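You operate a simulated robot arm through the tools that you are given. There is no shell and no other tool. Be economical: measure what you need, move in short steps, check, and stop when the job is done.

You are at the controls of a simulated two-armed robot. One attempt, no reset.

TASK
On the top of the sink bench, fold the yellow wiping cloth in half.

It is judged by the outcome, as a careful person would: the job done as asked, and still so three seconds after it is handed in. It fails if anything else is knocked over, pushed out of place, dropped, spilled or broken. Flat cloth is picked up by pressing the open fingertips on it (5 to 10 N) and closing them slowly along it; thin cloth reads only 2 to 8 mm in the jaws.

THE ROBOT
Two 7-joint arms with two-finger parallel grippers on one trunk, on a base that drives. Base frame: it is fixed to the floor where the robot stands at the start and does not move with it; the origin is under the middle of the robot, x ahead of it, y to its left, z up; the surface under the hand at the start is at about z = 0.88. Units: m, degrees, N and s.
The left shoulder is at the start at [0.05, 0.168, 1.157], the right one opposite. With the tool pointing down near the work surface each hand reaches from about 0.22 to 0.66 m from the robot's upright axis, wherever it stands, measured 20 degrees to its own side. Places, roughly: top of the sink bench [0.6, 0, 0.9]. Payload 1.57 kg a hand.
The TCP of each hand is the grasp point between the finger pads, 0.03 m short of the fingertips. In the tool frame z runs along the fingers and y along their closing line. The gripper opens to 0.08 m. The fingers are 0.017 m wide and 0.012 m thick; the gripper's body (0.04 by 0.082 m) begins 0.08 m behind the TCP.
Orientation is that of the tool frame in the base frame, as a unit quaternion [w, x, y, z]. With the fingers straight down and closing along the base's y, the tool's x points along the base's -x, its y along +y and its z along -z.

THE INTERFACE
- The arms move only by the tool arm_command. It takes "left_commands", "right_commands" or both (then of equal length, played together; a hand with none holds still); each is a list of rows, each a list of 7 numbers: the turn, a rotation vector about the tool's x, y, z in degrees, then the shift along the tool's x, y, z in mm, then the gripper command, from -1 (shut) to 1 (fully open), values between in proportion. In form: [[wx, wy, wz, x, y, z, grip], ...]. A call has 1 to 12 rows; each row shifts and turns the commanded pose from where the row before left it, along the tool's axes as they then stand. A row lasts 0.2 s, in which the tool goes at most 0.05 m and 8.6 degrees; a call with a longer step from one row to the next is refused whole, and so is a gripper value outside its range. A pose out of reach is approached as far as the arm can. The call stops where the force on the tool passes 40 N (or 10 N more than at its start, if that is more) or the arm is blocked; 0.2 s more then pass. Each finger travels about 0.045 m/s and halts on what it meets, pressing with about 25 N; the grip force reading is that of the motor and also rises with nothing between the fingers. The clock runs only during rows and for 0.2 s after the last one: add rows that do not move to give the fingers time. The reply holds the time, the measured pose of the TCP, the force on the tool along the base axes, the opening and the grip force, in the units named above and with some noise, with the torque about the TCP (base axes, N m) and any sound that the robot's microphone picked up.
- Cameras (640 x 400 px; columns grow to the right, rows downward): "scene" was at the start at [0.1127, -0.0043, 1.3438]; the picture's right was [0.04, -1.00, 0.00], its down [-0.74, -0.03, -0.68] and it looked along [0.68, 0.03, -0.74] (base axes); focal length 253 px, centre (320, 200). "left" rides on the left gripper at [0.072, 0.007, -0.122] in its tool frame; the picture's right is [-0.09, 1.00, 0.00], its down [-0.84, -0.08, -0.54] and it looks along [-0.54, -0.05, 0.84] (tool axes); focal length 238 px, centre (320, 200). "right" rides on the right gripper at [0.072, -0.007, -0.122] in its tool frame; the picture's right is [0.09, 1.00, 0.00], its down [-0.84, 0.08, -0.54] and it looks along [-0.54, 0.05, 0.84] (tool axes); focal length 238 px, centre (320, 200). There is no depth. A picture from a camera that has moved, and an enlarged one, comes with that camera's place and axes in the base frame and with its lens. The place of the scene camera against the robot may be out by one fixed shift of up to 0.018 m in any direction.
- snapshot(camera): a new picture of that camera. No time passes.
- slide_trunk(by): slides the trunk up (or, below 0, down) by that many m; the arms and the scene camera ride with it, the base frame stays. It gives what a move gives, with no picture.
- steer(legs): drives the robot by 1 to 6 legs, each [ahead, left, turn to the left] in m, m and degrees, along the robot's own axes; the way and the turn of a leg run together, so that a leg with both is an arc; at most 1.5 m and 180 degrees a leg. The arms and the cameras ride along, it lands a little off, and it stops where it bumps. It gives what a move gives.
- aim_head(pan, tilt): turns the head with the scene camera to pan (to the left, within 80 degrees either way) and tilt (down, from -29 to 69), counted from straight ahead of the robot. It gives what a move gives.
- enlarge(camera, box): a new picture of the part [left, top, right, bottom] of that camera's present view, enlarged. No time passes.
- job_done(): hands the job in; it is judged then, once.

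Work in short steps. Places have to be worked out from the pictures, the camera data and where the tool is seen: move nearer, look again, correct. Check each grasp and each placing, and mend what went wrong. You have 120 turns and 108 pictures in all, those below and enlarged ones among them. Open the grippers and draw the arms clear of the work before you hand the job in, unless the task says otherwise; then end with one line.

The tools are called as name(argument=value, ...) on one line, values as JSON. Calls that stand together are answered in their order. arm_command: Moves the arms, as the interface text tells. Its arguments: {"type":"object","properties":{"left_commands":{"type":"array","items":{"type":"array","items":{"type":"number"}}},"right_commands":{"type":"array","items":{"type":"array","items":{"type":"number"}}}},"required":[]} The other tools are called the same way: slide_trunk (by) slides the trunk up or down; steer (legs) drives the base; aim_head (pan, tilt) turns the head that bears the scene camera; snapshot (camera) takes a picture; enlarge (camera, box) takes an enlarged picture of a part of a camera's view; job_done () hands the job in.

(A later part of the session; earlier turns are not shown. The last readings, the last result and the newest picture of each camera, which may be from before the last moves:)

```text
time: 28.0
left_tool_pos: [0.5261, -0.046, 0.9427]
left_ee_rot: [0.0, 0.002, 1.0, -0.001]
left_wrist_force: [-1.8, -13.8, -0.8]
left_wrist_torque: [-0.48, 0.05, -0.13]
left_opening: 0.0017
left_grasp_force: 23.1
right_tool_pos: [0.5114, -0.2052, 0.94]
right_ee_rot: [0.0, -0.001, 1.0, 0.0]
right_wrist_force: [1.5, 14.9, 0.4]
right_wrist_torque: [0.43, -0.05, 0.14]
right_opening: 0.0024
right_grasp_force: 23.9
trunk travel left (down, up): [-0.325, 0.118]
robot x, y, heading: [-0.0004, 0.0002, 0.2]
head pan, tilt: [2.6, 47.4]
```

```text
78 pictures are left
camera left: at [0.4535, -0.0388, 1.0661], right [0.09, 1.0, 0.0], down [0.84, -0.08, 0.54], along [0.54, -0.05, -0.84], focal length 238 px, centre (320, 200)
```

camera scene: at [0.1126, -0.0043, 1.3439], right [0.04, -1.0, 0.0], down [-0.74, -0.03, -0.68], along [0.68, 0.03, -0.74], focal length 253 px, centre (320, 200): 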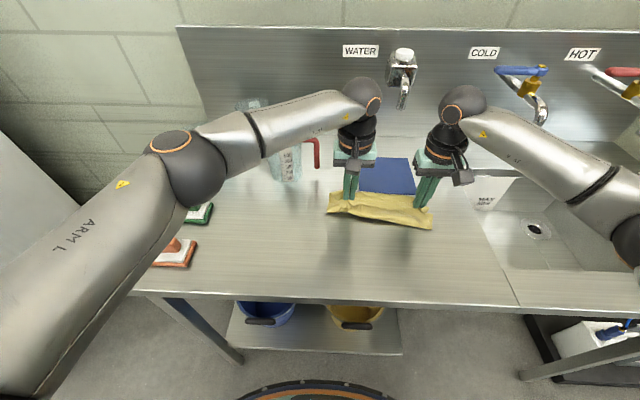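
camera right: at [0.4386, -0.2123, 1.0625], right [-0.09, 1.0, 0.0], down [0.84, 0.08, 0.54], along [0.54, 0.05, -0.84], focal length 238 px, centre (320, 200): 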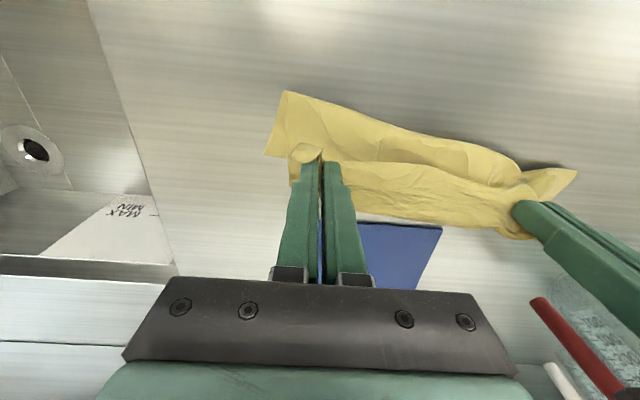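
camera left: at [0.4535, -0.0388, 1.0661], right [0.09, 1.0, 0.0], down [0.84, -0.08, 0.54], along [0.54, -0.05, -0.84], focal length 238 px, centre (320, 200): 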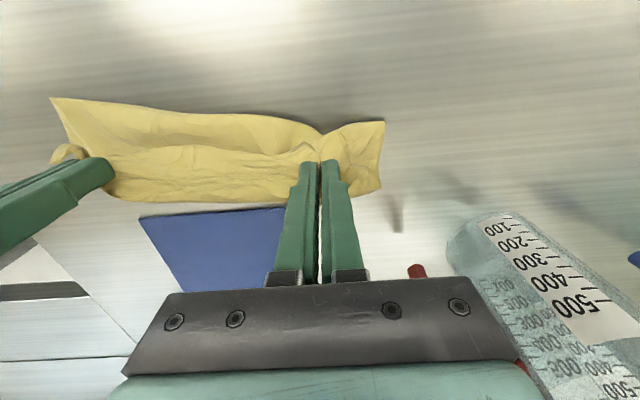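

The fold went over, but only about 5 cm of depth shows, so slack cloth is bunched up inside. I'll raise the edge until the cloth hangs straight, look, then lay it out properly.

arm_command(left_commands=[[0, 0, 0, 0, -1, -15, -1], [0, 0, 0, 0, -1, -20, -1], [0, 0, 0, 0, 0, -20, -1], [0, 0, 0, 0, 0, -20, -1], [0, 0, 0, 0, 0, -20, -1], [0, 0, 0, 0, 0, -20, -1], [0, 0, 0, 0, 0, -15, -1], [0, 0, 0, 0, 0, 0, -1]], right_commands=[[0, 0, 0, 0, 1, -15, -1], [0, 0, 0, 0, 1, -20, -1], [0, 0, 0, 0, 0, -20, -1], [0, 0, 0, 0, 0, -20, -1], [0, 0, 0, 0, 0, -20, -1], [0, 0, 0, 0, 0, -20, -1], [0, 0, 0, 0, 0, -15, -1], [0, 0, 0, 0, 0, 0, -1]])

snapshot(camera="scene")

snapshot(camera="left")

snapshot(camera="right")

```text
time: 29.8
left_tool_pos: [0.5256, -0.0466, 1.0731]
left_ee_rot: [0.0, 0.0, 1.0, -0.002]
left_wrist_force: [-0.7, -10.8, -0.9]
left_wrist_torque: [-0.35, -0.02, -0.06]
left_opening: 0.0018
left_grasp_force: 23.6
right_tool_pos: [0.5105, -0.2047, 1.0716]
right_ee_rot: [0.0, 0.0, 1.0, 0.001]
right_wrist_force: [1.3, 11.6, 0.8]
right_wrist_torque: [0.36, -0.02, 0.08]
right_opening: 0.0022
right_grasp_force: 23.4
trunk travel left (down, up): [-0.325, 0.118]
robot x, y, heading: [0.0004, 0.0003, 0.0]
head pan, tilt: [2.6, 47.4]
```

```text
77 pictures are left
camera scene: at [0.1128, -0.0044, 1.3438], right [0.04, -1.0, 0.0], down [-0.74, -0.03, -0.68], along [0.68, 0.03, -0.74], focal length 253 px, centre (320, 200)
```

scene: 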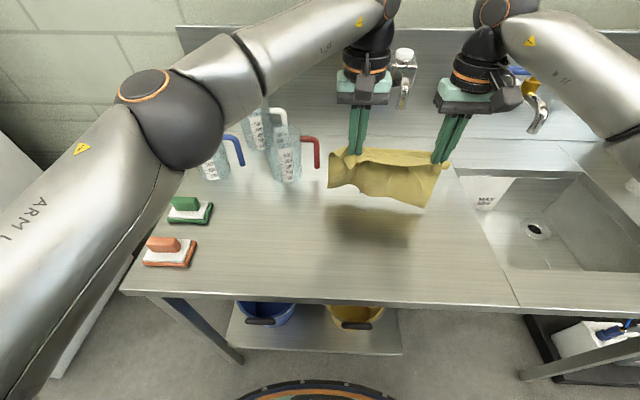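

```text
76 pictures are left
camera left: at [0.4524, -0.0396, 1.1965], right [0.09, 1.0, 0.0], down [0.84, -0.08, 0.54], along [0.54, -0.05, -0.84], focal length 238 px, centre (320, 200)
```

left: 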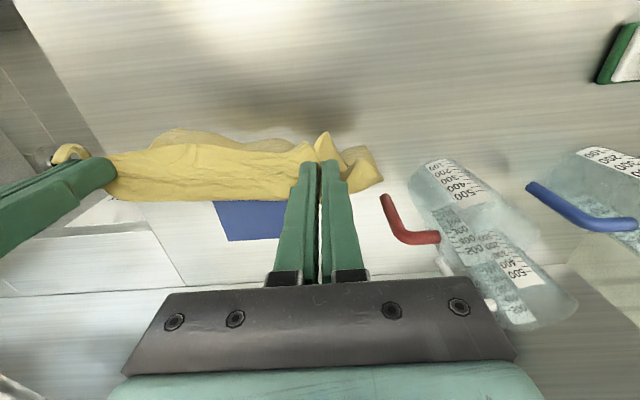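

```text
75 pictures are left
camera right: at [0.4376, -0.2113, 1.1928], right [-0.09, 1.0, 0.0], down [0.84, 0.08, 0.54], along [0.54, 0.05, -0.84], focal length 238 px, centre (320, 200)
```

right: 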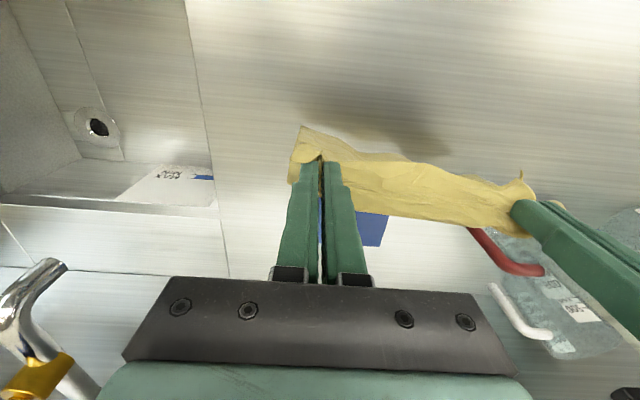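

The cloth seems to hang free already. I'll zoom in to judge its hanging length and how it's gathered.

enlarge(camera="scene", box=[300, 130, 460, 230])

```text
4.00 times, centred on (380, 180) of scene
camera zoom: at [0.1128, -0.0044, 1.3438], right [0.04, -1.0, 0.0], down [-0.74, -0.03, -0.68], along [0.68, 0.03, -0.74], focal length 1014 px, centre (80, 280)
```

zoom: 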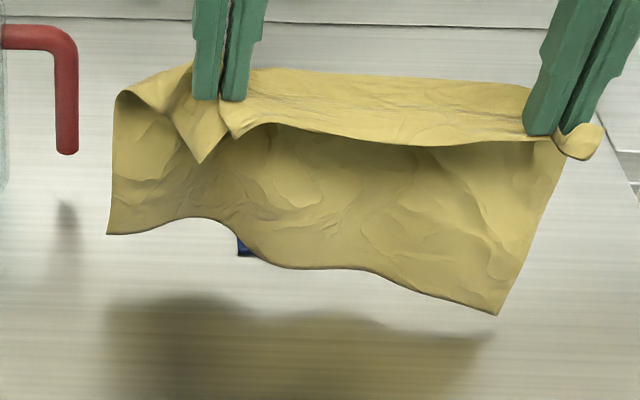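

The grips turn out to sit about 4–5 cm in from the near edge, leaving a lip at the front, so this hold won't make a half fold. I'll lay the cloth back flat by lowering it while drawing toward the robot, then grip again on a better line.

arm_command(left_commands=[[0, 0, 0, -15, 0, 15, -1], [0, 0, 0, -15, 0, 15, -1], [0, 0, 0, 20, 0, 7, -1], [0, 0, 0, 25, 0, 10, -1], [0, 0, 0, 25, 0, 15, -1], [0, 0, 0, 20, 0, 20, -1], [0, 0, 0, 15, 0, 25, -1], [0, 0, 0, 10, 0, 25, -1], [0, 0, 0, 8, 0, 18, -1], [0, 0, 0, 0, 0, 0, -1]], right_commands=[[0, 0, 0, -15, 0, 15, -1], [0, 0, 0, -15, 0, 15, -1], [0, 0, 0, 20, 0, 7, -1], [0, 0, 0, 25, 0, 10, -1], [0, 0, 0, 25, 0, 15, -1], [0, 0, 0, 20, 0, 20, -1], [0, 0, 0, 15, 0, 25, -1], [0, 0, 0, 10, 0, 25, -1], [0, 0, 0, 8, 0, 18, -1], [0, 0, 0, 0, 0, 0, -1]])

snapshot(camera="scene")

snapshot(camera="left")

```text
time: 32.0
left_tool_pos: [0.4289, -0.0433, 0.9207]
left_ee_rot: [0.001, 0.0, 1.0, 0.0]
left_wrist_force: [-1.3, -13.4, 0.4]
left_wrist_torque: [-0.42, 0.03, -0.1]
left_opening: 0.0017
left_grasp_force: 22.9
left hand out of reach, approached as far as the arm can: row 2
right_tool_pos: [0.4173, -0.2032, 0.9204]
right_ee_rot: [0.001, 0.0, 1.0, 0.001]
right_wrist_force: [0.5, 14.0, 0.0]
right_wrist_torque: [0.42, -0.02, 0.14]
right_opening: 0.0023
right_grasp_force: 23.4
trunk travel left (down, up): [-0.325, 0.118]
robot x, y, heading: [-0.0034, -0.0013, 0.3]
head pan, tilt: [2.6, 47.4]
```

```text
73 pictures are left
camera scene: at [0.1127, -0.0043, 1.3438], right [0.04, -1.0, 0.0], down [-0.74, -0.03, -0.68], along [0.68, 0.03, -0.74], focal length 253 px, centre (320, 200)
```

scene: 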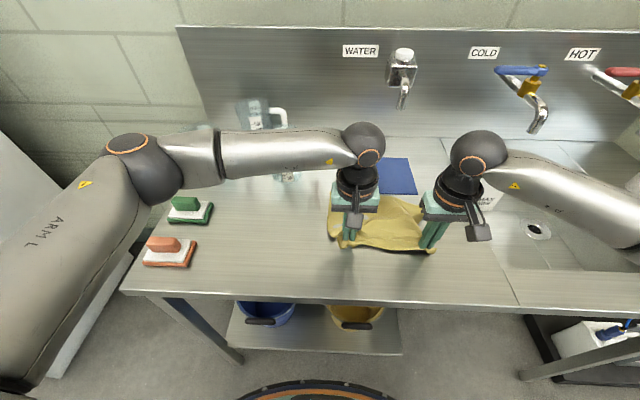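

```text
72 pictures are left
camera left: at [0.3571, -0.0373, 1.0434], right [0.09, 1.0, 0.0], down [0.84, -0.08, 0.54], along [0.54, -0.05, -0.84], focal length 238 px, centre (320, 200)
```

left: 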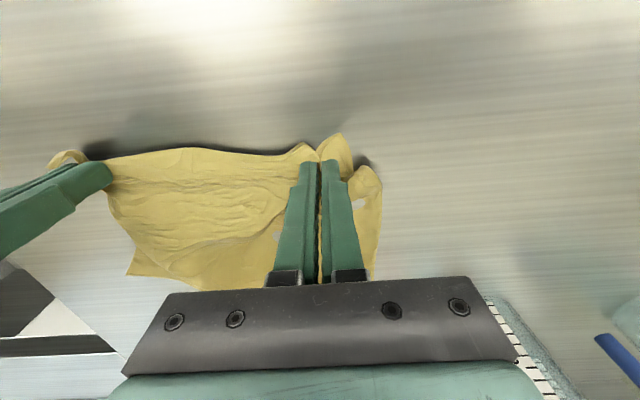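

It's down, though still bunched. I'll open both hands carefully, rise straight up, and look at how the cloth lies.

arm_command(left_commands=[[0, 0, 0, 0, -2, 3, -1], [0, 0, 0, 0, 0, 0, -0.5], [0, 0, 0, 0, 0, 0, -0.2], [0, 0, 0, 0, 0, 0, -0.2], [0, 0, 0, 0, 0, -10, -0.2], [0, 0, 0, 0, 0, -20, -0.2], [0, 0, 0, 20, 20, -30, -0.2], [0, 0, 0, 30, 30, -30, -0.2], [0, 0, 0, 30, 40, -10, -0.2], [0, 0, 0, 0, 30, 0, -0.2]], right_commands=[[0, 0, 0, 0, 2, 3, -1], [0, 0, 0, 0, 0, 0, -0.5], [0, 0, 0, 0, 0, 0, -0.2], [0, 0, 0, 0, 0, 0, -0.2], [0, 0, 0, 0, 0, -10, -0.2], [0, 0, 0, 0, 0, -20, -0.2], [0, 0, 0, 20, -20, -30, -0.2], [0, 0, 0, 30, -30, -30, -0.2], [0, 0, 0, 30, -30, -10, -0.2], [0, 0, 0, 0, 0, 0, -0.2]])

enlarge(camera="scene", box=[280, 140, 480, 265])

snapshot(camera="right")

```text
refused: row 8 steps farther than a row can; nothing moved
```

```text
3.20 times, centred on (380, 202) of scene
camera zoom: at [0.1127, -0.0043, 1.3438], right [0.04, -1.0, 0.0], down [-0.74, -0.03, -0.68], along [0.68, 0.03, -0.74], focal length 811 px, centre (128, 192)
```

zoom: 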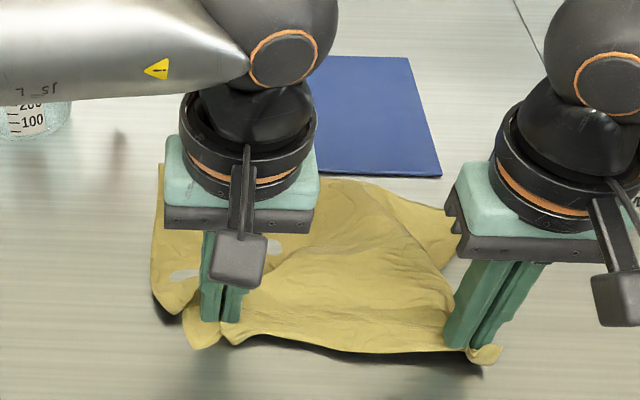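

```text
70 pictures are left
camera right: at [0.3442, -0.2108, 1.0427], right [-0.09, 1.0, 0.0], down [0.84, 0.08, 0.54], along [0.54, 0.05, -0.84], focal length 238 px, centre (320, 200)
```

right: 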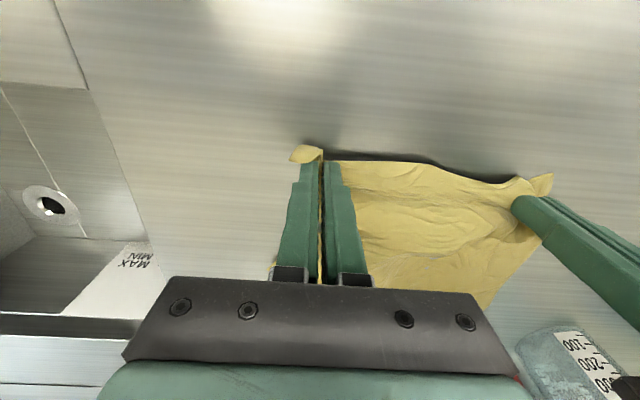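

Refused for a long step. The cloth is now one layer but wavy, about 16 cm deep instead of 21. Since I still hold the near edge, I'll drag it toward the robot so friction pulls the waves out.

arm_command(left_commands=[[0, 0, 0, 0, 0, 5, -1], [0, 0, 0, 12, 0, 0, -1], [0, 0, 0, 12, 0, 0, -1], [0, 0, 0, 12, 0, 0, -1], [0, 0, 0, 12, 0, 0, -1], [0, 0, 0, 12, 0, 0, -1], [0, 0, 0, 0, 0, 0, -1]], right_commands=[[0, 0, 0, 0, 0, 5, -1], [0, 0, 0, 12, 0, 0, -1], [0, 0, 0, 12, 0, 0, -1], [0, 0, 0, 12, 0, 0, -1], [0, 0, 0, 12, 0, 0, -1], [0, 0, 0, 12, 0, 0, -1], [0, 0, 0, 0, 0, 0, -1]])

enlarge(camera="scene", box=[280, 150, 480, 275])

```text
time: 33.6
left_tool_pos: [0.3701, -0.0435, 0.9163]
left_ee_rot: [0.0, 0.0, 1.0, -0.002]
left_wrist_force: [-0.6, -15.0, -0.4]
left_wrist_torque: [-0.48, 0.03, -0.13]
left_opening: 0.0017
left_grasp_force: 23.2
right_tool_pos: [0.3575, -0.2034, 0.9156]
right_ee_rot: [0.001, 0.001, 1.0, 0.002]
right_wrist_force: [0.8, 14.8, 0.1]
right_wrist_torque: [0.49, -0.03, 0.15]
right_opening: 0.0021
right_grasp_force: 23.7
trunk travel left (down, up): [-0.325, 0.118]
robot x, y, heading: [0.002, -0.0027, -0.1]
head pan, tilt: [2.6, 47.4]
```

```text
3.20 times, centred on (380, 212) of scene
camera zoom: at [0.1128, -0.0043, 1.3438], right [0.04, -1.0, 0.0], down [-0.74, -0.03, -0.68], along [0.68, 0.03, -0.74], focal length 811 px, centre (128, 160)
```

zoom: 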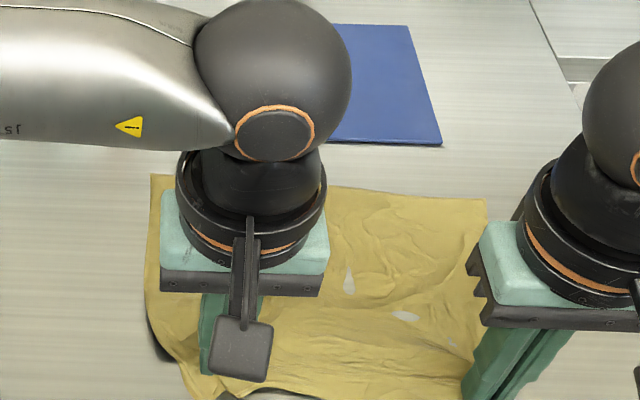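

Much flatter: the far edge is now at x≈0.51–0.525. I'll look from the wrist cameras to see how much cloth lies in front of the grips.

snapshot(camera="left")

snapshot(camera="right")

snapshot(camera="scene")

```text
68 pictures are left
camera left: at [0.2977, -0.0361, 1.0388], right [0.09, 1.0, 0.0], down [0.84, -0.07, 0.54], along [0.54, -0.05, -0.84], focal length 238 px, centre (320, 200)
```

left: 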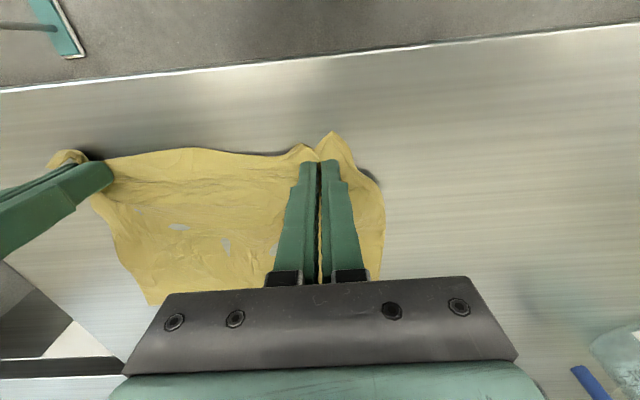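

```text
67 pictures are left
camera right: at [0.2851, -0.2106, 1.0376], right [-0.09, 1.0, 0.0], down [0.84, 0.08, 0.54], along [0.54, 0.05, -0.84], focal length 238 px, centre (320, 200)
```

right: 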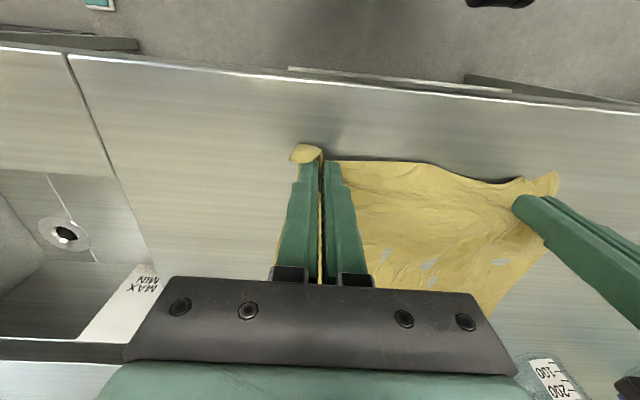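

```text
66 pictures are left
camera scene: at [0.1128, -0.0043, 1.3438], right [0.04, -1.0, 0.0], down [-0.74, -0.03, -0.68], along [0.68, 0.03, -0.74], focal length 253 px, centre (320, 200)
```

scene: 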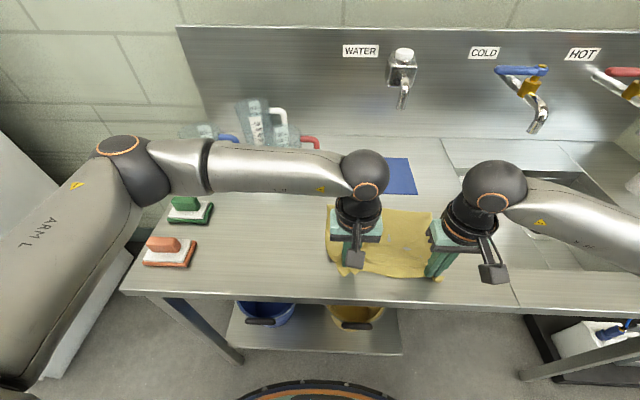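

The front line may be a tucked lip rather than the true edge. I'll release here, rise, and look without the hands in the way.

arm_command(left_commands=[[0, 0, 0, 0, -2, 0, -1], [0, 0, 0, 0, 0, 0, -0.5], [0, 0, 0, 0, 0, 0, -0.2], [0, 0, 0, 0, 0, 0, -0.2], [0, 0, 0, 0, 0, -10, -0.2], [0, 0, 0, 0, 0, -30, -0.2], [0, 0, 0, 0, 20, -40, -0.2], [0, 0, 0, 0, 45, -10, -0.2], [0, 0, 0, 0, 45, 0, -0.2], [0, 0, 0, 0, 45, 0, -0.2]], right_commands=[[0, 0, 0, 0, 2, 0, -1], [0, 0, 0, 0, 0, 0, -0.5], [0, 0, 0, 0, 0, 0, -0.2], [0, 0, 0, 0, 0, 0, -0.2], [0, 0, 0, 0, 0, -10, -0.2], [0, 0, 0, 0, 0, -30, -0.2], [0, 0, 0, 0, -20, -40, -0.2], [0, 0, 0, 0, -45, -10, -0.2], [0, 0, 0, 0, -30, 0, -0.2], [0, 0, 0, 0, 0, 0, -0.2]])

enlarge(camera="scene", box=[280, 160, 480, 285])

snapshot(camera="right")

```text
time: 35.8
left_tool_pos: [0.3701, 0.1092, 1.0059]
left_ee_rot: [-0.001, 0.0, 1.0, 0.0]
left_wrist_force: [-0.8, 0.0, -0.1]
left_wrist_torque: [-0.03, 0.0, -0.02]
left_opening: 0.032
left_grasp_force: 0.2
right_tool_pos: [0.3581, -0.2974, 1.0023]
right_ee_rot: [0.0, 0.0, 1.0, 0.001]
right_wrist_force: [0.0, 0.2, 0.1]
right_wrist_torque: [0.01, -0.01, 0.05]
right_opening: 0.0319
right_grasp_force: 0.0
trunk travel left (down, up): [-0.325, 0.118]
robot x, y, heading: [-0.0005, 0.0018, -0.1]
head pan, tilt: [2.6, 47.4]
```

```text
3.20 times, centred on (380, 222) of scene
camera zoom: at [0.1126, -0.0035, 1.3439], right [0.04, -1.0, 0.0], down [-0.74, -0.03, -0.68], along [0.68, 0.03, -0.74], focal length 811 px, centre (128, 128)
```

zoom: 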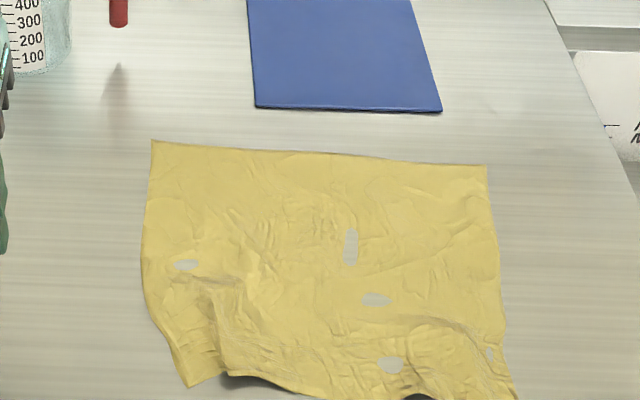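

```text
64 pictures are left
camera right: at [0.2846, -0.3044, 1.1255], right [-0.09, 1.0, 0.0], down [0.84, 0.08, 0.54], along [0.54, 0.05, -0.84], focal length 238 px, centre (320, 200)
```

right: 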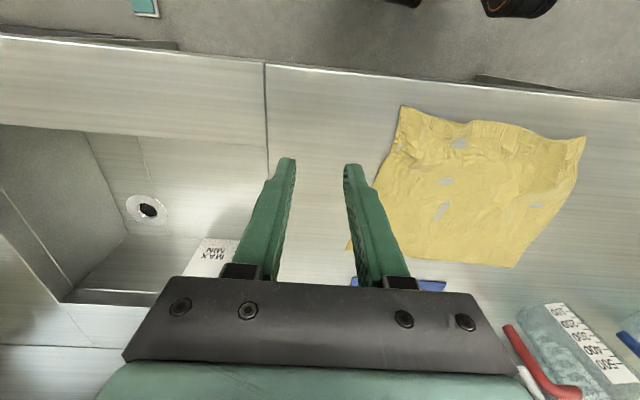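

The cloth is almost flat again, 19 cm deep, and now well clear of the blue cloth. New plan: pinch it along its middle line near both sides with the fingers closing along x, lift so the halves hang together, and lay it down. First I'll yaw both hands 90° with cameras outward.

arm_command(left_commands=[[0, 0, 8.2, 0, 0, 0, 0], [0, 0, 8.2, 0, 0, 0, 0], [0, 0, 8.2, 0, 0, 0, 0], [0, 0, 8.2, 0, 0, 0, 0], [0, 0, 8.2, 0, 0, 0, 0], [0, 0, 8.2, 0, 0, 0, 0], [0, 0, 8.2, 0, 0, 0, 0], [0, 0, 8.2, 0, 0, 0, 0], [0, 0, 8.2, 0, 0, 0, 0], [0, 0, 8.2, 0, 0, 0, 0], [0, 0, 8, 0, 0, 0, 0], [0, 0, 0, 0, 0, 0, 0]], right_commands=[[0, 0, -8.2, 0, 0, 0, 0], [0, 0, -8.2, 0, 0, 0, 0], [0, 0, -8.2, 0, 0, 0, 0], [0, 0, -8.2, 0, 0, 0, 0], [0, 0, -8.2, 0, 0, 0, 0], [0, 0, -8.2, 0, 0, 0, 0], [0, 0, -8.2, 0, 0, 0, 0], [0, 0, -8.2, 0, 0, 0, 0], [0, 0, -8.2, 0, 0, 0, 0], [0, 0, -8.2, 0, 0, 0, 0], [0, 0, -8, 0, 0, 0, 0], [0, 0, 0, 0, 0, 0, 0]])

snapshot(camera="scene")

snapshot(camera="left")

snapshot(camera="right")

```text
time: 38.4
left_tool_pos: [0.3672, 0.0476, 1.0244]
left_ee_rot: [0.0, 0.637, 0.771, 0.0]
left_wrist_force: [-0.1, -0.2, -1.3]
left_wrist_torque: [0.01, 0.03, 0.03]
left_opening: 0.0401
left_grasp_force: 0.1
left hand out of reach, approached as far as the arm can: row 10, 11
right_tool_pos: [0.3276, -0.1147, 1.0008]
right_ee_rot: [-0.001, -0.637, 0.771, 0.0]
right_wrist_force: [0.4, -0.6, 0.0]
right_wrist_torque: [0.01, 0.01, -0.01]
right_opening: 0.0399
right_grasp_force: 0.1
right hand out of reach, approached as far as the arm can: row 6, 7, 8, 9, 10, 11
trunk travel left (down, up): [-0.325, 0.118]
robot x, y, heading: [-0.0004, 0.0009, -0.0]
head pan, tilt: [2.6, 47.4]
```

```text
63 pictures are left
camera scene: at [0.1127, -0.003, 1.3438], right [0.05, -1.0, 0.0], down [-0.74, -0.03, -0.68], along [0.68, 0.03, -0.74], focal length 253 px, centre (320, 200)
```

scene: 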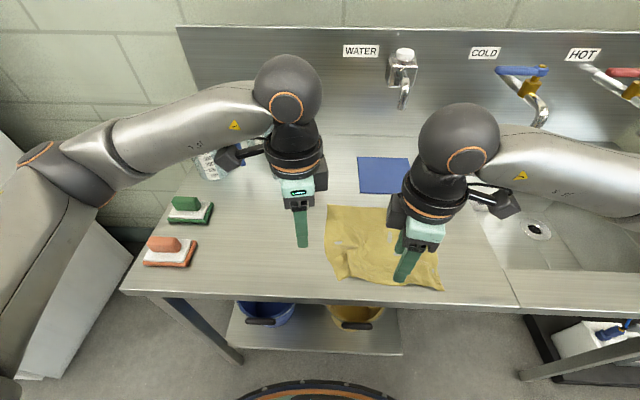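

```text
62 pictures are left
camera left: at [0.3601, 0.1188, 1.1468], right [1.0, 0.1, 0.0], down [0.08, -0.84, 0.54], along [0.05, -0.54, -0.84], focal length 238 px, centre (320, 200)
```

left: 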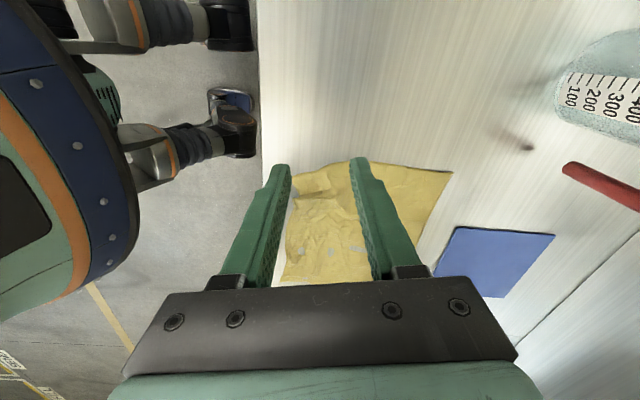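

```text
61 pictures are left
camera right: at [0.3197, -0.187, 1.1236], right [-1.0, 0.1, 0.0], down [0.08, 0.84, 0.54], along [0.05, 0.54, -0.84], focal length 238 px, centre (320, 200)
```

right: 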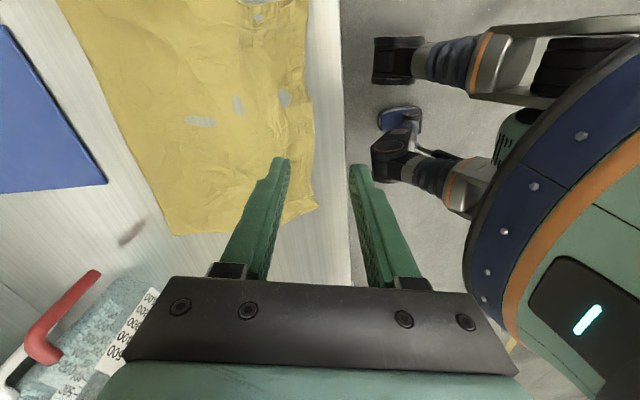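

The 90° yaw is beyond the wrists here: they stopped at about 79° and drifted inward. I'll back the yaw off by ~15° and see where the hands settle.

arm_command(left_commands=[[0, 0, -8, 0, 0, 0, 0], [0, 0, -7, 0, 0, 0, 0], [0, 0, 0, 0, 0, 0, 0]], right_commands=[[0, 0, 8, 0, 0, 0, 0], [0, 0, 7, 0, 0, 0, 0], [0, 0, 0, 0, 0, 0, 0]])

```text
time: 39.2
left_tool_pos: [0.3663, 0.0457, 1.0246]
left_ee_rot: [0.0, 0.53, 0.848, -0.001]
left_wrist_force: [0.2, -0.5, 0.2]
left_wrist_torque: [0.01, -0.02, -0.04]
left_opening: 0.04
left_grasp_force: 0.2
right_tool_pos: [0.327, -0.117, 1.0005]
right_ee_rot: [0.0, -0.529, 0.849, 0.0]
right_wrist_force: [0.8, 0.4, -0.1]
right_wrist_torque: [0.0, 0.01, -0.02]
right_opening: 0.0401
right_grasp_force: 0.0
trunk travel left (down, up): [-0.325, 0.118]
robot x, y, heading: [-0.0017, 0.0021, 0.1]
head pan, tilt: [2.6, 47.4]
```

The command resets to where it stopped, yaw now ±64°. I'll move both over the side ends of the middle line (x≈0.43), then try a bit more yaw there.

arm_command(left_commands=[[0, 0, 0, 0, 0, 0, 0], [0, 0, 0, 0, 0, 0, 0], [0, 0, 0, -22, 7, 0, 0], [0, 0, 0, -22, 7, 0, 0], [0, 0, 0, -22, 7, 0, 0], [0, 0, 0, -21, 7, 20, 0], [0, 0, 6, 0, 0, 0, 0], [0, 0, 6, 0, 0, 0, 0], [0, 0, 0, 0, 0, 0, 0]], right_commands=[[0, 0, 0, 7.4, -32, 0, 0], [0, 0, 0, 7.4, -32, 0, 0], [0, 0, 0, 7.4, -32, 0, 0], [0, 0, 0, 7.4, -32, 0, 0], [0, 0, 0, 0, 0, 0, 0], [0, 0, 0, 0, 0, 0, 0], [0, 0, -6, 0, 0, 0, 0], [0, 0, -6, 0, 0, 0, 0], [0, 0, 0, 0, 0, 0, 0]])

snapshot(camera="left")

snapshot(camera="right")

snapshot(camera="scene")

```text
time: 41.2
left_tool_pos: [0.4291, -0.0188, 1.0051]
left_ee_rot: [0.001, 0.553, 0.833, 0.0]
left_wrist_force: [-0.4, 0.9, 0.5]
left_wrist_torque: [0.0, -0.02, -0.02]
left_opening: 0.0399
left_grasp_force: 0.1
left hand out of reach, approached as far as the arm can: row 7, 8
right_tool_pos: [0.3566, -0.1741, 1.0206]
right_ee_rot: [-0.002, -0.565, 0.825, -0.01]
right_wrist_force: [0.6, 0.2, -0.1]
right_wrist_torque: [-0.01, -0.03, -0.01]
right_opening: 0.0398
right_grasp_force: 0.1
right hand out of reach, approached as far as the arm can: row 3, 4, 7, 8
trunk travel left (down, up): [-0.325, 0.118]
robot x, y, heading: [-0.0038, 0.0008, 0.0]
head pan, tilt: [2.6, 47.4]
```

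```text
60 pictures are left
camera left: at [0.4063, 0.0505, 1.1276], right [0.95, 0.3, 0.0], down [0.25, -0.8, 0.54], along [0.17, -0.52, -0.84], focal length 238 px, centre (320, 200)
```

left: 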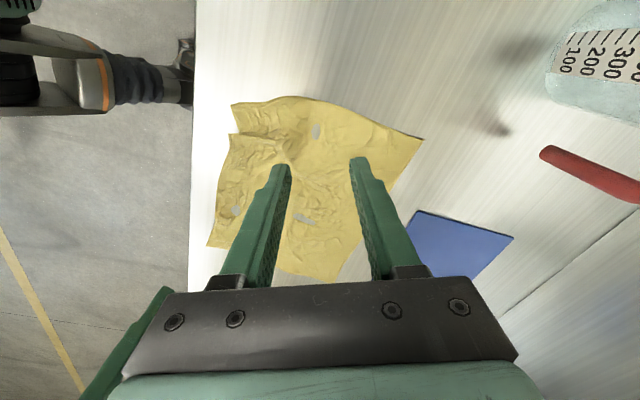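

```text
59 pictures are left
camera right: at [0.3347, -0.242, 1.1451], right [-0.96, 0.28, -0.01], down [0.23, 0.82, 0.53], along [0.16, 0.5, -0.85], focal length 238 px, centre (320, 200)
```

right: 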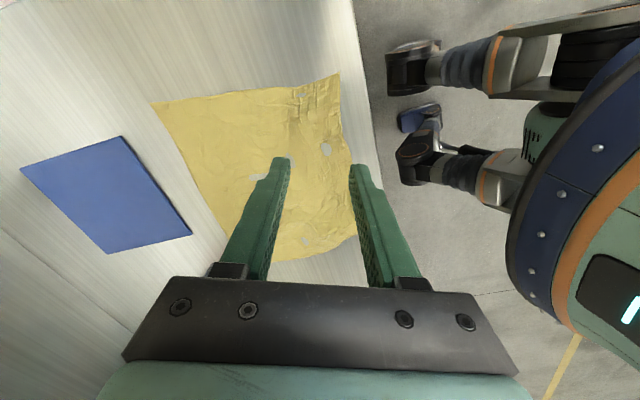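

```text
58 pictures are left
camera scene: at [0.1126, -0.0044, 1.3439], right [0.04, -1.0, 0.0], down [-0.74, -0.03, -0.68], along [0.68, 0.03, -0.74], focal length 253 px, centre (320, 200)
```

scene: 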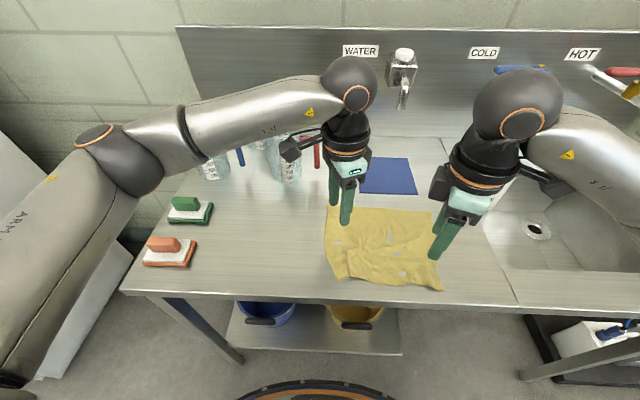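

The right wrist is limited around 69° here, and 55° is ample for this pinch. I'll unwind the right hand a little, then set both near the midline ends, left (0.434, −0.033) and right (0.423, −0.20).

arm_command(left_commands=[[0, 0, -4, -7, 0, 0, 0], [0, 0, -3, -8, 0, 0, 0], [0, 0, 0, 0, 0, 0, 0], [0, 0, 0, 0, 0, 0, 0], [0, 0, 0, 0, 0, 0, 0]], right_commands=[[0, 0, 7, 0, 0, 0, 0], [0, 0, 7, 0, 0, 0, 0], [0, 0, 0, -8, -35, 8, 0], [0, 0, 0, -8, -34, 7, 0], [0, 0, 0, 0, 0, 0, 0]])

snapshot(camera="left")

snapshot(camera="right")

```text
time: 42.4
left_tool_pos: [0.4363, -0.034, 1.0065]
left_ee_rot: [0.0, 0.5, 0.866, 0.0]
left_wrist_force: [-0.4, 0.6, 1.0]
left_wrist_torque: [0.0, -0.02, -0.03]
left_opening: 0.04
left_grasp_force: 0.0
right_tool_pos: [0.4116, -0.198, 1.0104]
right_ee_rot: [0.0, -0.459, 0.888, -0.011]
right_wrist_force: [-0.6, 0.3, 0.1]
right_wrist_torque: [0.02, 0.0, -0.04]
right_opening: 0.0398
right_grasp_force: 0.1
right hand out of reach, approached as far as the arm can: row 4
trunk travel left (down, up): [-0.325, 0.118]
robot x, y, heading: [0.0005, -0.0014, 0.2]
head pan, tilt: [2.6, 47.4]
```

```text
57 pictures are left
camera left: at [0.4063, 0.0323, 1.1282], right [0.91, 0.42, 0.0], down [0.35, -0.76, 0.54], along [0.23, -0.49, -0.84], focal length 238 px, centre (320, 200)
```

left: 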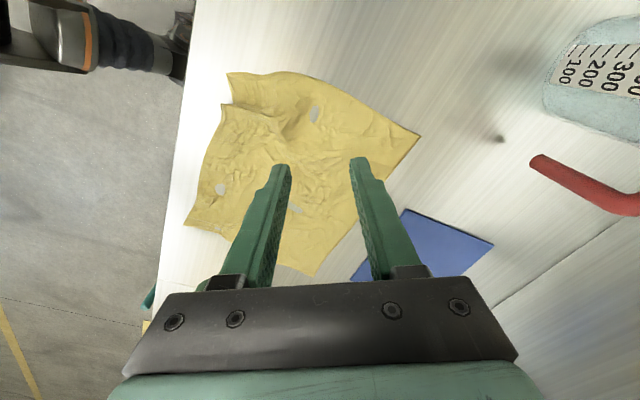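

```text
56 pictures are left
camera right: at [0.3731, -0.2586, 1.1327], right [-0.87, 0.5, -0.02], down [0.42, 0.74, 0.53], along [0.28, 0.45, -0.85], focal length 238 px, centre (320, 200)
```

right: 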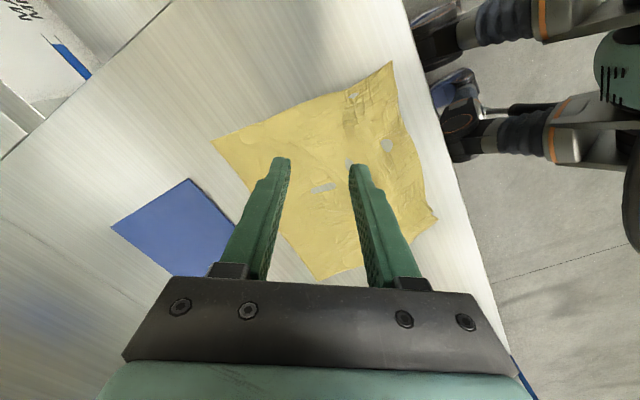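

The right hand is at its yaw limit and tilted by about 1°. I'll unwind it 10° more, level it, then bring both down to just above the cloth.

arm_command(left_commands=[[0, 0, 0, 0, 0, 0, 0], [0, 0, 0, 0, 0, 0, 0], [0, 0, 0, 0, 0, 25, 0], [0, 0, 0, 0, 0, 25, 0], [0, 0, 0, 0, 0, 20, 0], [0, 0, 0, 0, 0, 15, 0], [0, 0, 0, 0, 0, 5, 0], [0, 0, 0, 0, 0, 0, 0]], right_commands=[[0, 0, 6, 0, 0, 0, 0], [-1.1, -0.5, 4, 0, -10, 0, 0], [0, 0, 0, 0, 0, 25, 0], [0, 0, 0, 0, 0, 25, 0], [0, 0, 0, 0, 0, 20, 0], [0, 0, 0, 0, 0, 15, 0], [0, 0, 0, 0, 0, 8, 0], [0, 0, 0, 0, 0, 0, 0]])

snapshot(camera="left")

snapshot(camera="right")

```text
time: 44.2
left_tool_pos: [0.4361, -0.0336, 0.9168]
left_ee_rot: [0.0, 0.499, 0.866, 0.0]
left_wrist_force: [0.6, -0.4, -0.4]
left_wrist_torque: [-0.02, -0.01, -0.01]
left_opening: 0.0398
left_grasp_force: 0.0
right_tool_pos: [0.4193, -0.2037, 0.9165]
right_ee_rot: [0.001, -0.381, 0.925, 0.0]
right_wrist_force: [-0.5, -0.5, 0.3]
right_wrist_torque: [-0.01, 0.0, 0.02]
right_opening: 0.0399
right_grasp_force: 0.2
trunk travel left (down, up): [-0.325, 0.118]
robot x, y, heading: [-0.0001, 0.0013, -0.1]
head pan, tilt: [2.6, 47.4]
```

```text
55 pictures are left
camera left: at [0.4061, 0.0318, 1.0387], right [0.91, 0.42, 0.0], down [0.35, -0.76, 0.54], along [0.23, -0.49, -0.84], focal length 238 px, centre (320, 200)
```

left: 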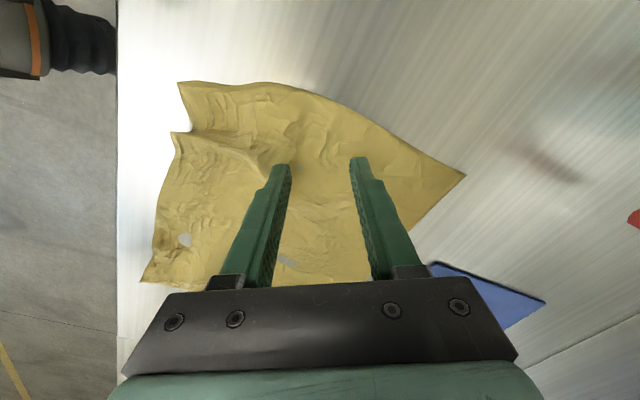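

```text
54 pictures are left
camera right: at [0.3705, -0.259, 1.0394], right [-0.77, 0.64, 0.0], down [0.54, 0.64, 0.54], along [0.35, 0.42, -0.84], focal length 238 px, centre (320, 200)
```

right: 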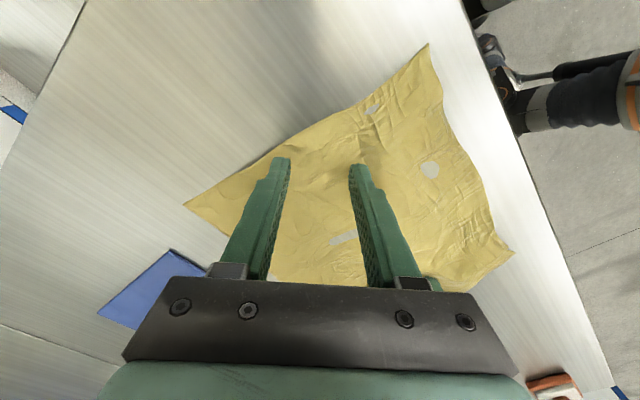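

Both hands straddle the midline near each side. I'll make small lateral trims, then press down.

arm_command(left_commands=[[0, 0, 0, 8, 4, 0, 0], [0, 0, 0, 0, 0, 4, 0], [0, 0, 0, 0, 0, 2.5, 0], [0, 0, 0, 0, 0, 0, 0], [0, 0, 0, 0, 0, 0, 0]], right_commands=[[0, 0, 0, -5, 5, 0, 0], [0, 0, 0, 0, 0, 4, 0], [0, 0, 0, 0, 0, 2.5, 0], [0, 0, 0, 0, 0, 0, 0], [0, 0, 0, 0, 0, 0, 0]])

```text
time: 45.4
left_tool_pos: [0.436, -0.0253, 0.9113]
left_ee_rot: [0.002, 0.5, 0.866, 0.0]
left_wrist_force: [-0.7, 0.4, 18.4]
left_wrist_torque: [0.14, 0.02, 0.02]
left_opening: 0.0399
left_grasp_force: 0.0
right_tool_pos: [0.418, -0.1965, 0.9117]
right_ee_rot: [0.001, -0.381, 0.925, -0.001]
right_wrist_force: [0.2, 0.2, 0.9]
right_wrist_torque: [0.01, 0.01, 0.0]
right_opening: 0.0404
right_grasp_force: 0.1
trunk travel left (down, up): [-0.325, 0.118]
robot x, y, heading: [-0.0009, 0.0032, -0.1]
head pan, tilt: [2.6, 47.4]
```

Left presses at 18 N and right is barely touching. I'll lower the right by about 1.5 mm and ease the left slightly.

arm_command(left_commands=[[0, 0, 0, 0, 0, -0.4, 0], [0, 0, 0, 0, 0, 0, 0], [0, 0, 0, 0, 0, 0, 0]], right_commands=[[0, 0, 0, 0, 0, 1, 0], [0, 0, 0, 0, 0, 0.6, 0], [0, 0, 0, 0, 0, 0, 0]])

```text
time: 46.2
left_tool_pos: [0.4361, -0.0255, 0.91]
left_ee_rot: [0.003, 0.5, 0.866, 0.001]
left_wrist_force: [3.1, -1.5, 19.4]
left_wrist_torque: [0.02, -0.03, -0.03]
left_opening: 0.0399
left_grasp_force: 0.0
right_tool_pos: [0.4172, -0.197, 0.9115]
right_ee_rot: [0.004, -0.38, 0.925, -0.001]
right_wrist_force: [-2.1, 0.7, 14.5]
right_wrist_torque: [0.11, 0.19, -0.01]
right_opening: 0.0401
right_grasp_force: 0.1
trunk travel left (down, up): [-0.325, 0.118]
robot x, y, heading: [0.0019, -0.0003, 0.1]
head pan, tilt: [2.6, 47.4]
```

Both press 15–19 N, reasonably balanced. I'll level the right by a hair and close both slowly.

arm_command(left_commands=[[0, 0, 0, 0, 0, -0.3, -0.05], [0, 0, 0, 0, 0, 0, -0.1], [0, 0, 0, 0, 0, 0, -0.16], [0, 0, 0, 0, 0, 0, -0.22], [0, 0, 0, 0, 0, 0, -0.28], [0, 0, 0, 0, 0, 0, -0.34], [0, 0, 0, 0, 0, 0, -0.4], [0, 0, 0, 0, 0, 0, -0.46], [0, 0, 0, 0, 0, 0, -0.52], [0, 0, 0, 0, 0, 0, -0.58]], right_commands=[[-0.2, 0, 0, 0, 0, 0, -0.05], [0, 0, 0, 0, 0, 0, -0.1], [0, 0, 0, 0, 0, 0, -0.16], [0, 0, 0, 0, 0, 0, -0.22], [0, 0, 0, 0, 0, 0, -0.28], [0, 0, 0, 0, 0, 0, -0.34], [0, 0, 0, 0, 0, 0, -0.4], [0, 0, 0, 0, 0, 0, -0.46], [0, 0, 0, 0, 0, 0, -0.52], [0, 0, 0, 0, 0, 0, -0.58]])

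enlarge(camera="left", box=[220, 90, 420, 215])

enlarge(camera="right", box=[220, 90, 420, 215])

```text
time: 48.4
left_tool_pos: [0.4337, -0.0224, 0.9122]
left_ee_rot: [0.001, 0.501, 0.865, 0.0]
left_wrist_force: [1.2, -0.3, 22.6]
left_wrist_torque: [0.17, -0.09, 0.0]
left_opening: 0.0159
left_grasp_force: 0.0
right_tool_pos: [0.4174, -0.1951, 0.9116]
right_ee_rot: [0.001, -0.38, 0.925, 0.001]
right_wrist_force: [-0.5, 0.2, 18.3]
right_wrist_torque: [-0.19, -0.14, -0.01]
right_opening: 0.0168
right_grasp_force: 0.0
trunk travel left (down, up): [-0.325, 0.118]
robot x, y, heading: [0.0017, 0.0015, 0.1]
head pan, tilt: [2.6, 47.4]
```

```text
3.20 times, centred on (320, 152) of left
camera zoom: at [0.4039, 0.0413, 1.0332], right [0.91, 0.42, 0.0], down [0.35, -0.76, 0.55], along [0.23, -0.49, -0.84], focal length 763 px, centre (320, 352)
```

zoom: 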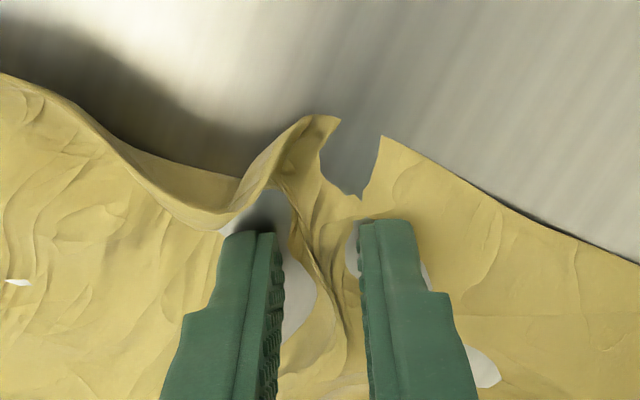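

```text
3.20 times, centred on (320, 152) of right
camera zoom: at [0.3696, -0.2523, 1.0335], right [-0.77, 0.64, 0.0], down [0.54, 0.64, 0.55], along [0.35, 0.42, -0.84], focal length 763 px, centre (320, 352)
```

zoom: 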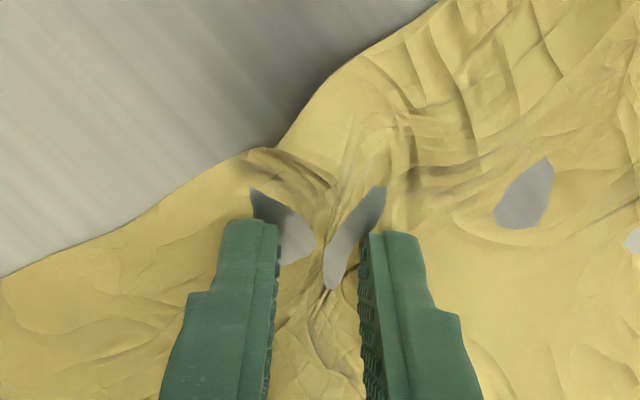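

Ridges are standing up between both finger pairs. I'll finish closing.

arm_command(left_commands=[[0, 0, 0, 0, 0, 0, -0.64], [0, 0, 0, 0, 0, 0, -0.7], [0, 0, 0, 0, 0, 0, -0.76], [0, 0, 0, 0, 0, 0, -0.82], [0, 0, 0, 0, 0, 0, -0.88], [0, 0, 0, 0, 0, 0, -0.94], [0, 0, 0, 0, 0, 0, -1], [0, 0, 0, 0, 0, 0, -1], [0, 0, 0, 0, 0, 0, -1]], right_commands=[[0, 0, 0, 0, 0, 0, -0.64], [0, 0, 0, 0, 0, 0, -0.7], [0, 0, 0, 0, 0, 0, -0.76], [0, 0, 0, 0, 0, 0, -0.82], [0, 0, 0, 0, 0, 0, -0.88], [0, 0, 0, 0, 0, 0, -0.94], [0, 0, 0, 0, 0, 0, -1], [0, 0, 0, 0, 0, 0, -1], [0, 0, 0, 0, 0, 0, -1]])

snapshot(camera="left")

snapshot(camera="right")

```text
time: 50.4
left_tool_pos: [0.4354, -0.0239, 0.9117]
left_ee_rot: [0.003, 0.5, 0.866, 0.001]
left_wrist_force: [2.8, 0.1, 22.3]
left_wrist_torque: [0.16, -0.08, -0.01]
left_opening: 0.0019
left_grasp_force: 24.1
right_tool_pos: [0.4173, -0.1962, 0.9109]
right_ee_rot: [0.002, -0.379, 0.925, 0.001]
right_wrist_force: [1.7, -1.1, 21.5]
right_wrist_torque: [-0.13, -0.02, 0.01]
right_opening: 0.0
right_grasp_force: 21.1
trunk travel left (down, up): [-0.325, 0.118]
robot x, y, heading: [-0.0019, -0.0002, -0.2]
head pan, tilt: [2.6, 47.4]
```

```text
51 pictures are left
camera left: at [0.4042, 0.0414, 1.0332], right [0.91, 0.42, 0.0], down [0.35, -0.76, 0.55], along [0.23, -0.49, -0.84], focal length 238 px, centre (320, 200)
```

left: 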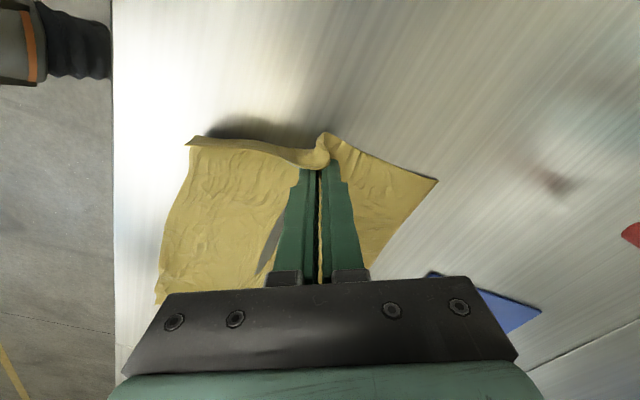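

```text
50 pictures are left
camera right: at [0.3698, -0.2524, 1.0335], right [-0.77, 0.64, 0.0], down [0.54, 0.64, 0.55], along [0.35, 0.42, -0.84], focal length 238 px, centre (320, 200)
```

right: 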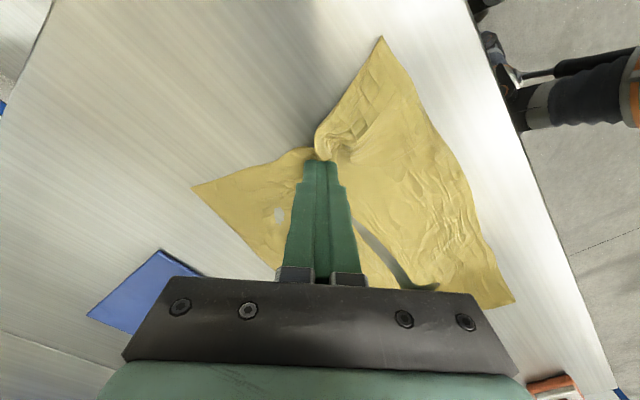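

Left holds (1.9 mm) and right missed. I'll keep the left, then lift, reopen wider and retry the right about 10 mm further in, straddling the ridge.

arm_command(left_commands=[[0, 0, 0, 0, 0, -2, -1], [0, 0, 0, 0, 0, 0, -1], [0, 0, 0, 0, 0, 0, -1], [0, 0, 0, 0, 0, 0, -1], [0, 0, 0, 0, 0, 0, -1], [0, 0, 0, 0, 0, 0, -1], [0, 0, 0, 0, 0, 0, -1], [0, 0, 0, 0, 0, 0, -1], [0, 0, 0, 0, 0, 0, -1]], right_commands=[[0, 0, 0, 0, 0, -10, -1], [0, 0, 0, -7, 5, 0, 0.2], [0, 0, 0, 0, 0, 0, 0.2], [0, 0, 0, 0, 0, 0, 0.2], [0, 0, 0, 0, 0, 5, 0.2], [0, 0, 0, 0, 0, 4, 0.2], [0, 0, 0, 0, 0, 1, 0.2], [0, 0, 0, 0, 0, 0, 0.2], [0, 0, 0, 0, 0, 0, 0.2]])

snapshot(camera="right")

```text
time: 52.4
left_tool_pos: [0.4351, -0.0242, 0.9121]
left_ee_rot: [0.001, 0.5, 0.866, 0.0]
left_wrist_force: [0.1, 0.7, 2.1]
left_wrist_torque: [0.0, -0.01, 0.0]
left_opening: 0.0018
left_grasp_force: 23.6
right_tool_pos: [0.4201, -0.1877, 0.9108]
right_ee_rot: [0.003, -0.379, 0.925, 0.0]
right_wrist_force: [-2.0, -2.1, 18.5]
right_wrist_torque: [-0.32, -0.13, -0.02]
right_opening: 0.0482
right_grasp_force: 0.0
trunk travel left (down, up): [-0.325, 0.118]
robot x, y, heading: [-0.0029, 0.0021, 0.0]
head pan, tilt: [2.6, 47.4]
```

```text
49 pictures are left
camera right: at [0.3716, -0.2444, 1.0335], right [-0.77, 0.64, 0.0], down [0.54, 0.64, 0.55], along [0.35, 0.42, -0.84], focal length 238 px, centre (320, 200)
```

right: 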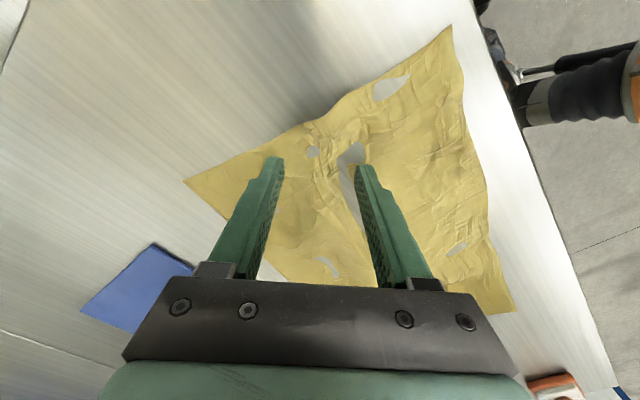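

The load sits more on one finger, so I'll level it by 0.25° and close slowly.

arm_command(right_commands=[[0.25, 0, 0, 0, 0, 0, 0.2], [0, 0, 0, 0, 0, 0, 0.12], [0, 0, 0, 0, 0, 0, 0.04], [0, 0, 0, 0, 0, 0, -0.04], [0, 0, 0, 0, 0, 0, -0.12], [0, 0, 0, 0, 0, 0, -0.2], [0, 0, 0, 0, 0, 0, -0.28], [0, 0, 0, 0, 0, 0, -0.36], [0, 0, 0, 0, 0, 0, -0.44], [0, 0, 0, 0, 0, 0, -0.5], [0, 0, 0, 0, 0, 0, -0.56]])

enlarge(camera="right", box=[220, 90, 420, 215])

```text
time: 54.8
left_tool_pos: [0.4348, -0.0255, 0.9114]
left_ee_rot: [0.0, 0.5, 0.866, 0.001]
left_wrist_force: [0.6, 0.4, 0.0]
left_wrist_torque: [0.0, -0.01, 0.0]
left_opening: 0.002
left_grasp_force: 23.5
right_tool_pos: [0.4191, -0.1874, 0.9113]
right_ee_rot: [0.004, -0.379, 0.925, -0.002]
right_wrist_force: [-0.8, 0.4, 25.3]
right_wrist_torque: [0.07, 0.18, -0.05]
right_opening: 0.0181
right_grasp_force: 0.2
trunk travel left (down, up): [-0.325, 0.118]
robot x, y, heading: [0.0001, -0.0028, -0.2]
head pan, tilt: [2.6, 47.4]
```

```text
3.20 times, centred on (320, 152) of right
camera zoom: at [0.3714, -0.2435, 1.0334], right [-0.77, 0.64, -0.01], down [0.54, 0.64, 0.55], along [0.35, 0.41, -0.84], focal length 763 px, centre (320, 352)
```

zoom: 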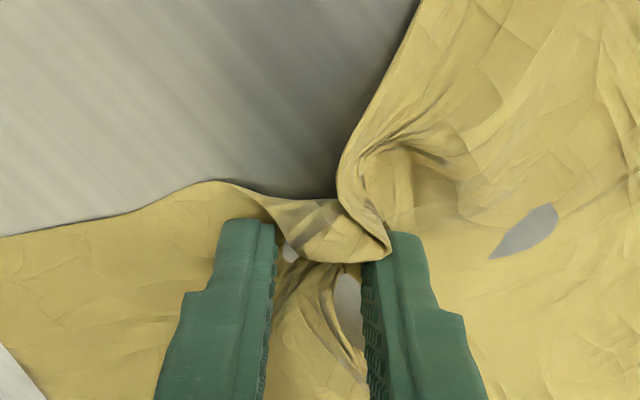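

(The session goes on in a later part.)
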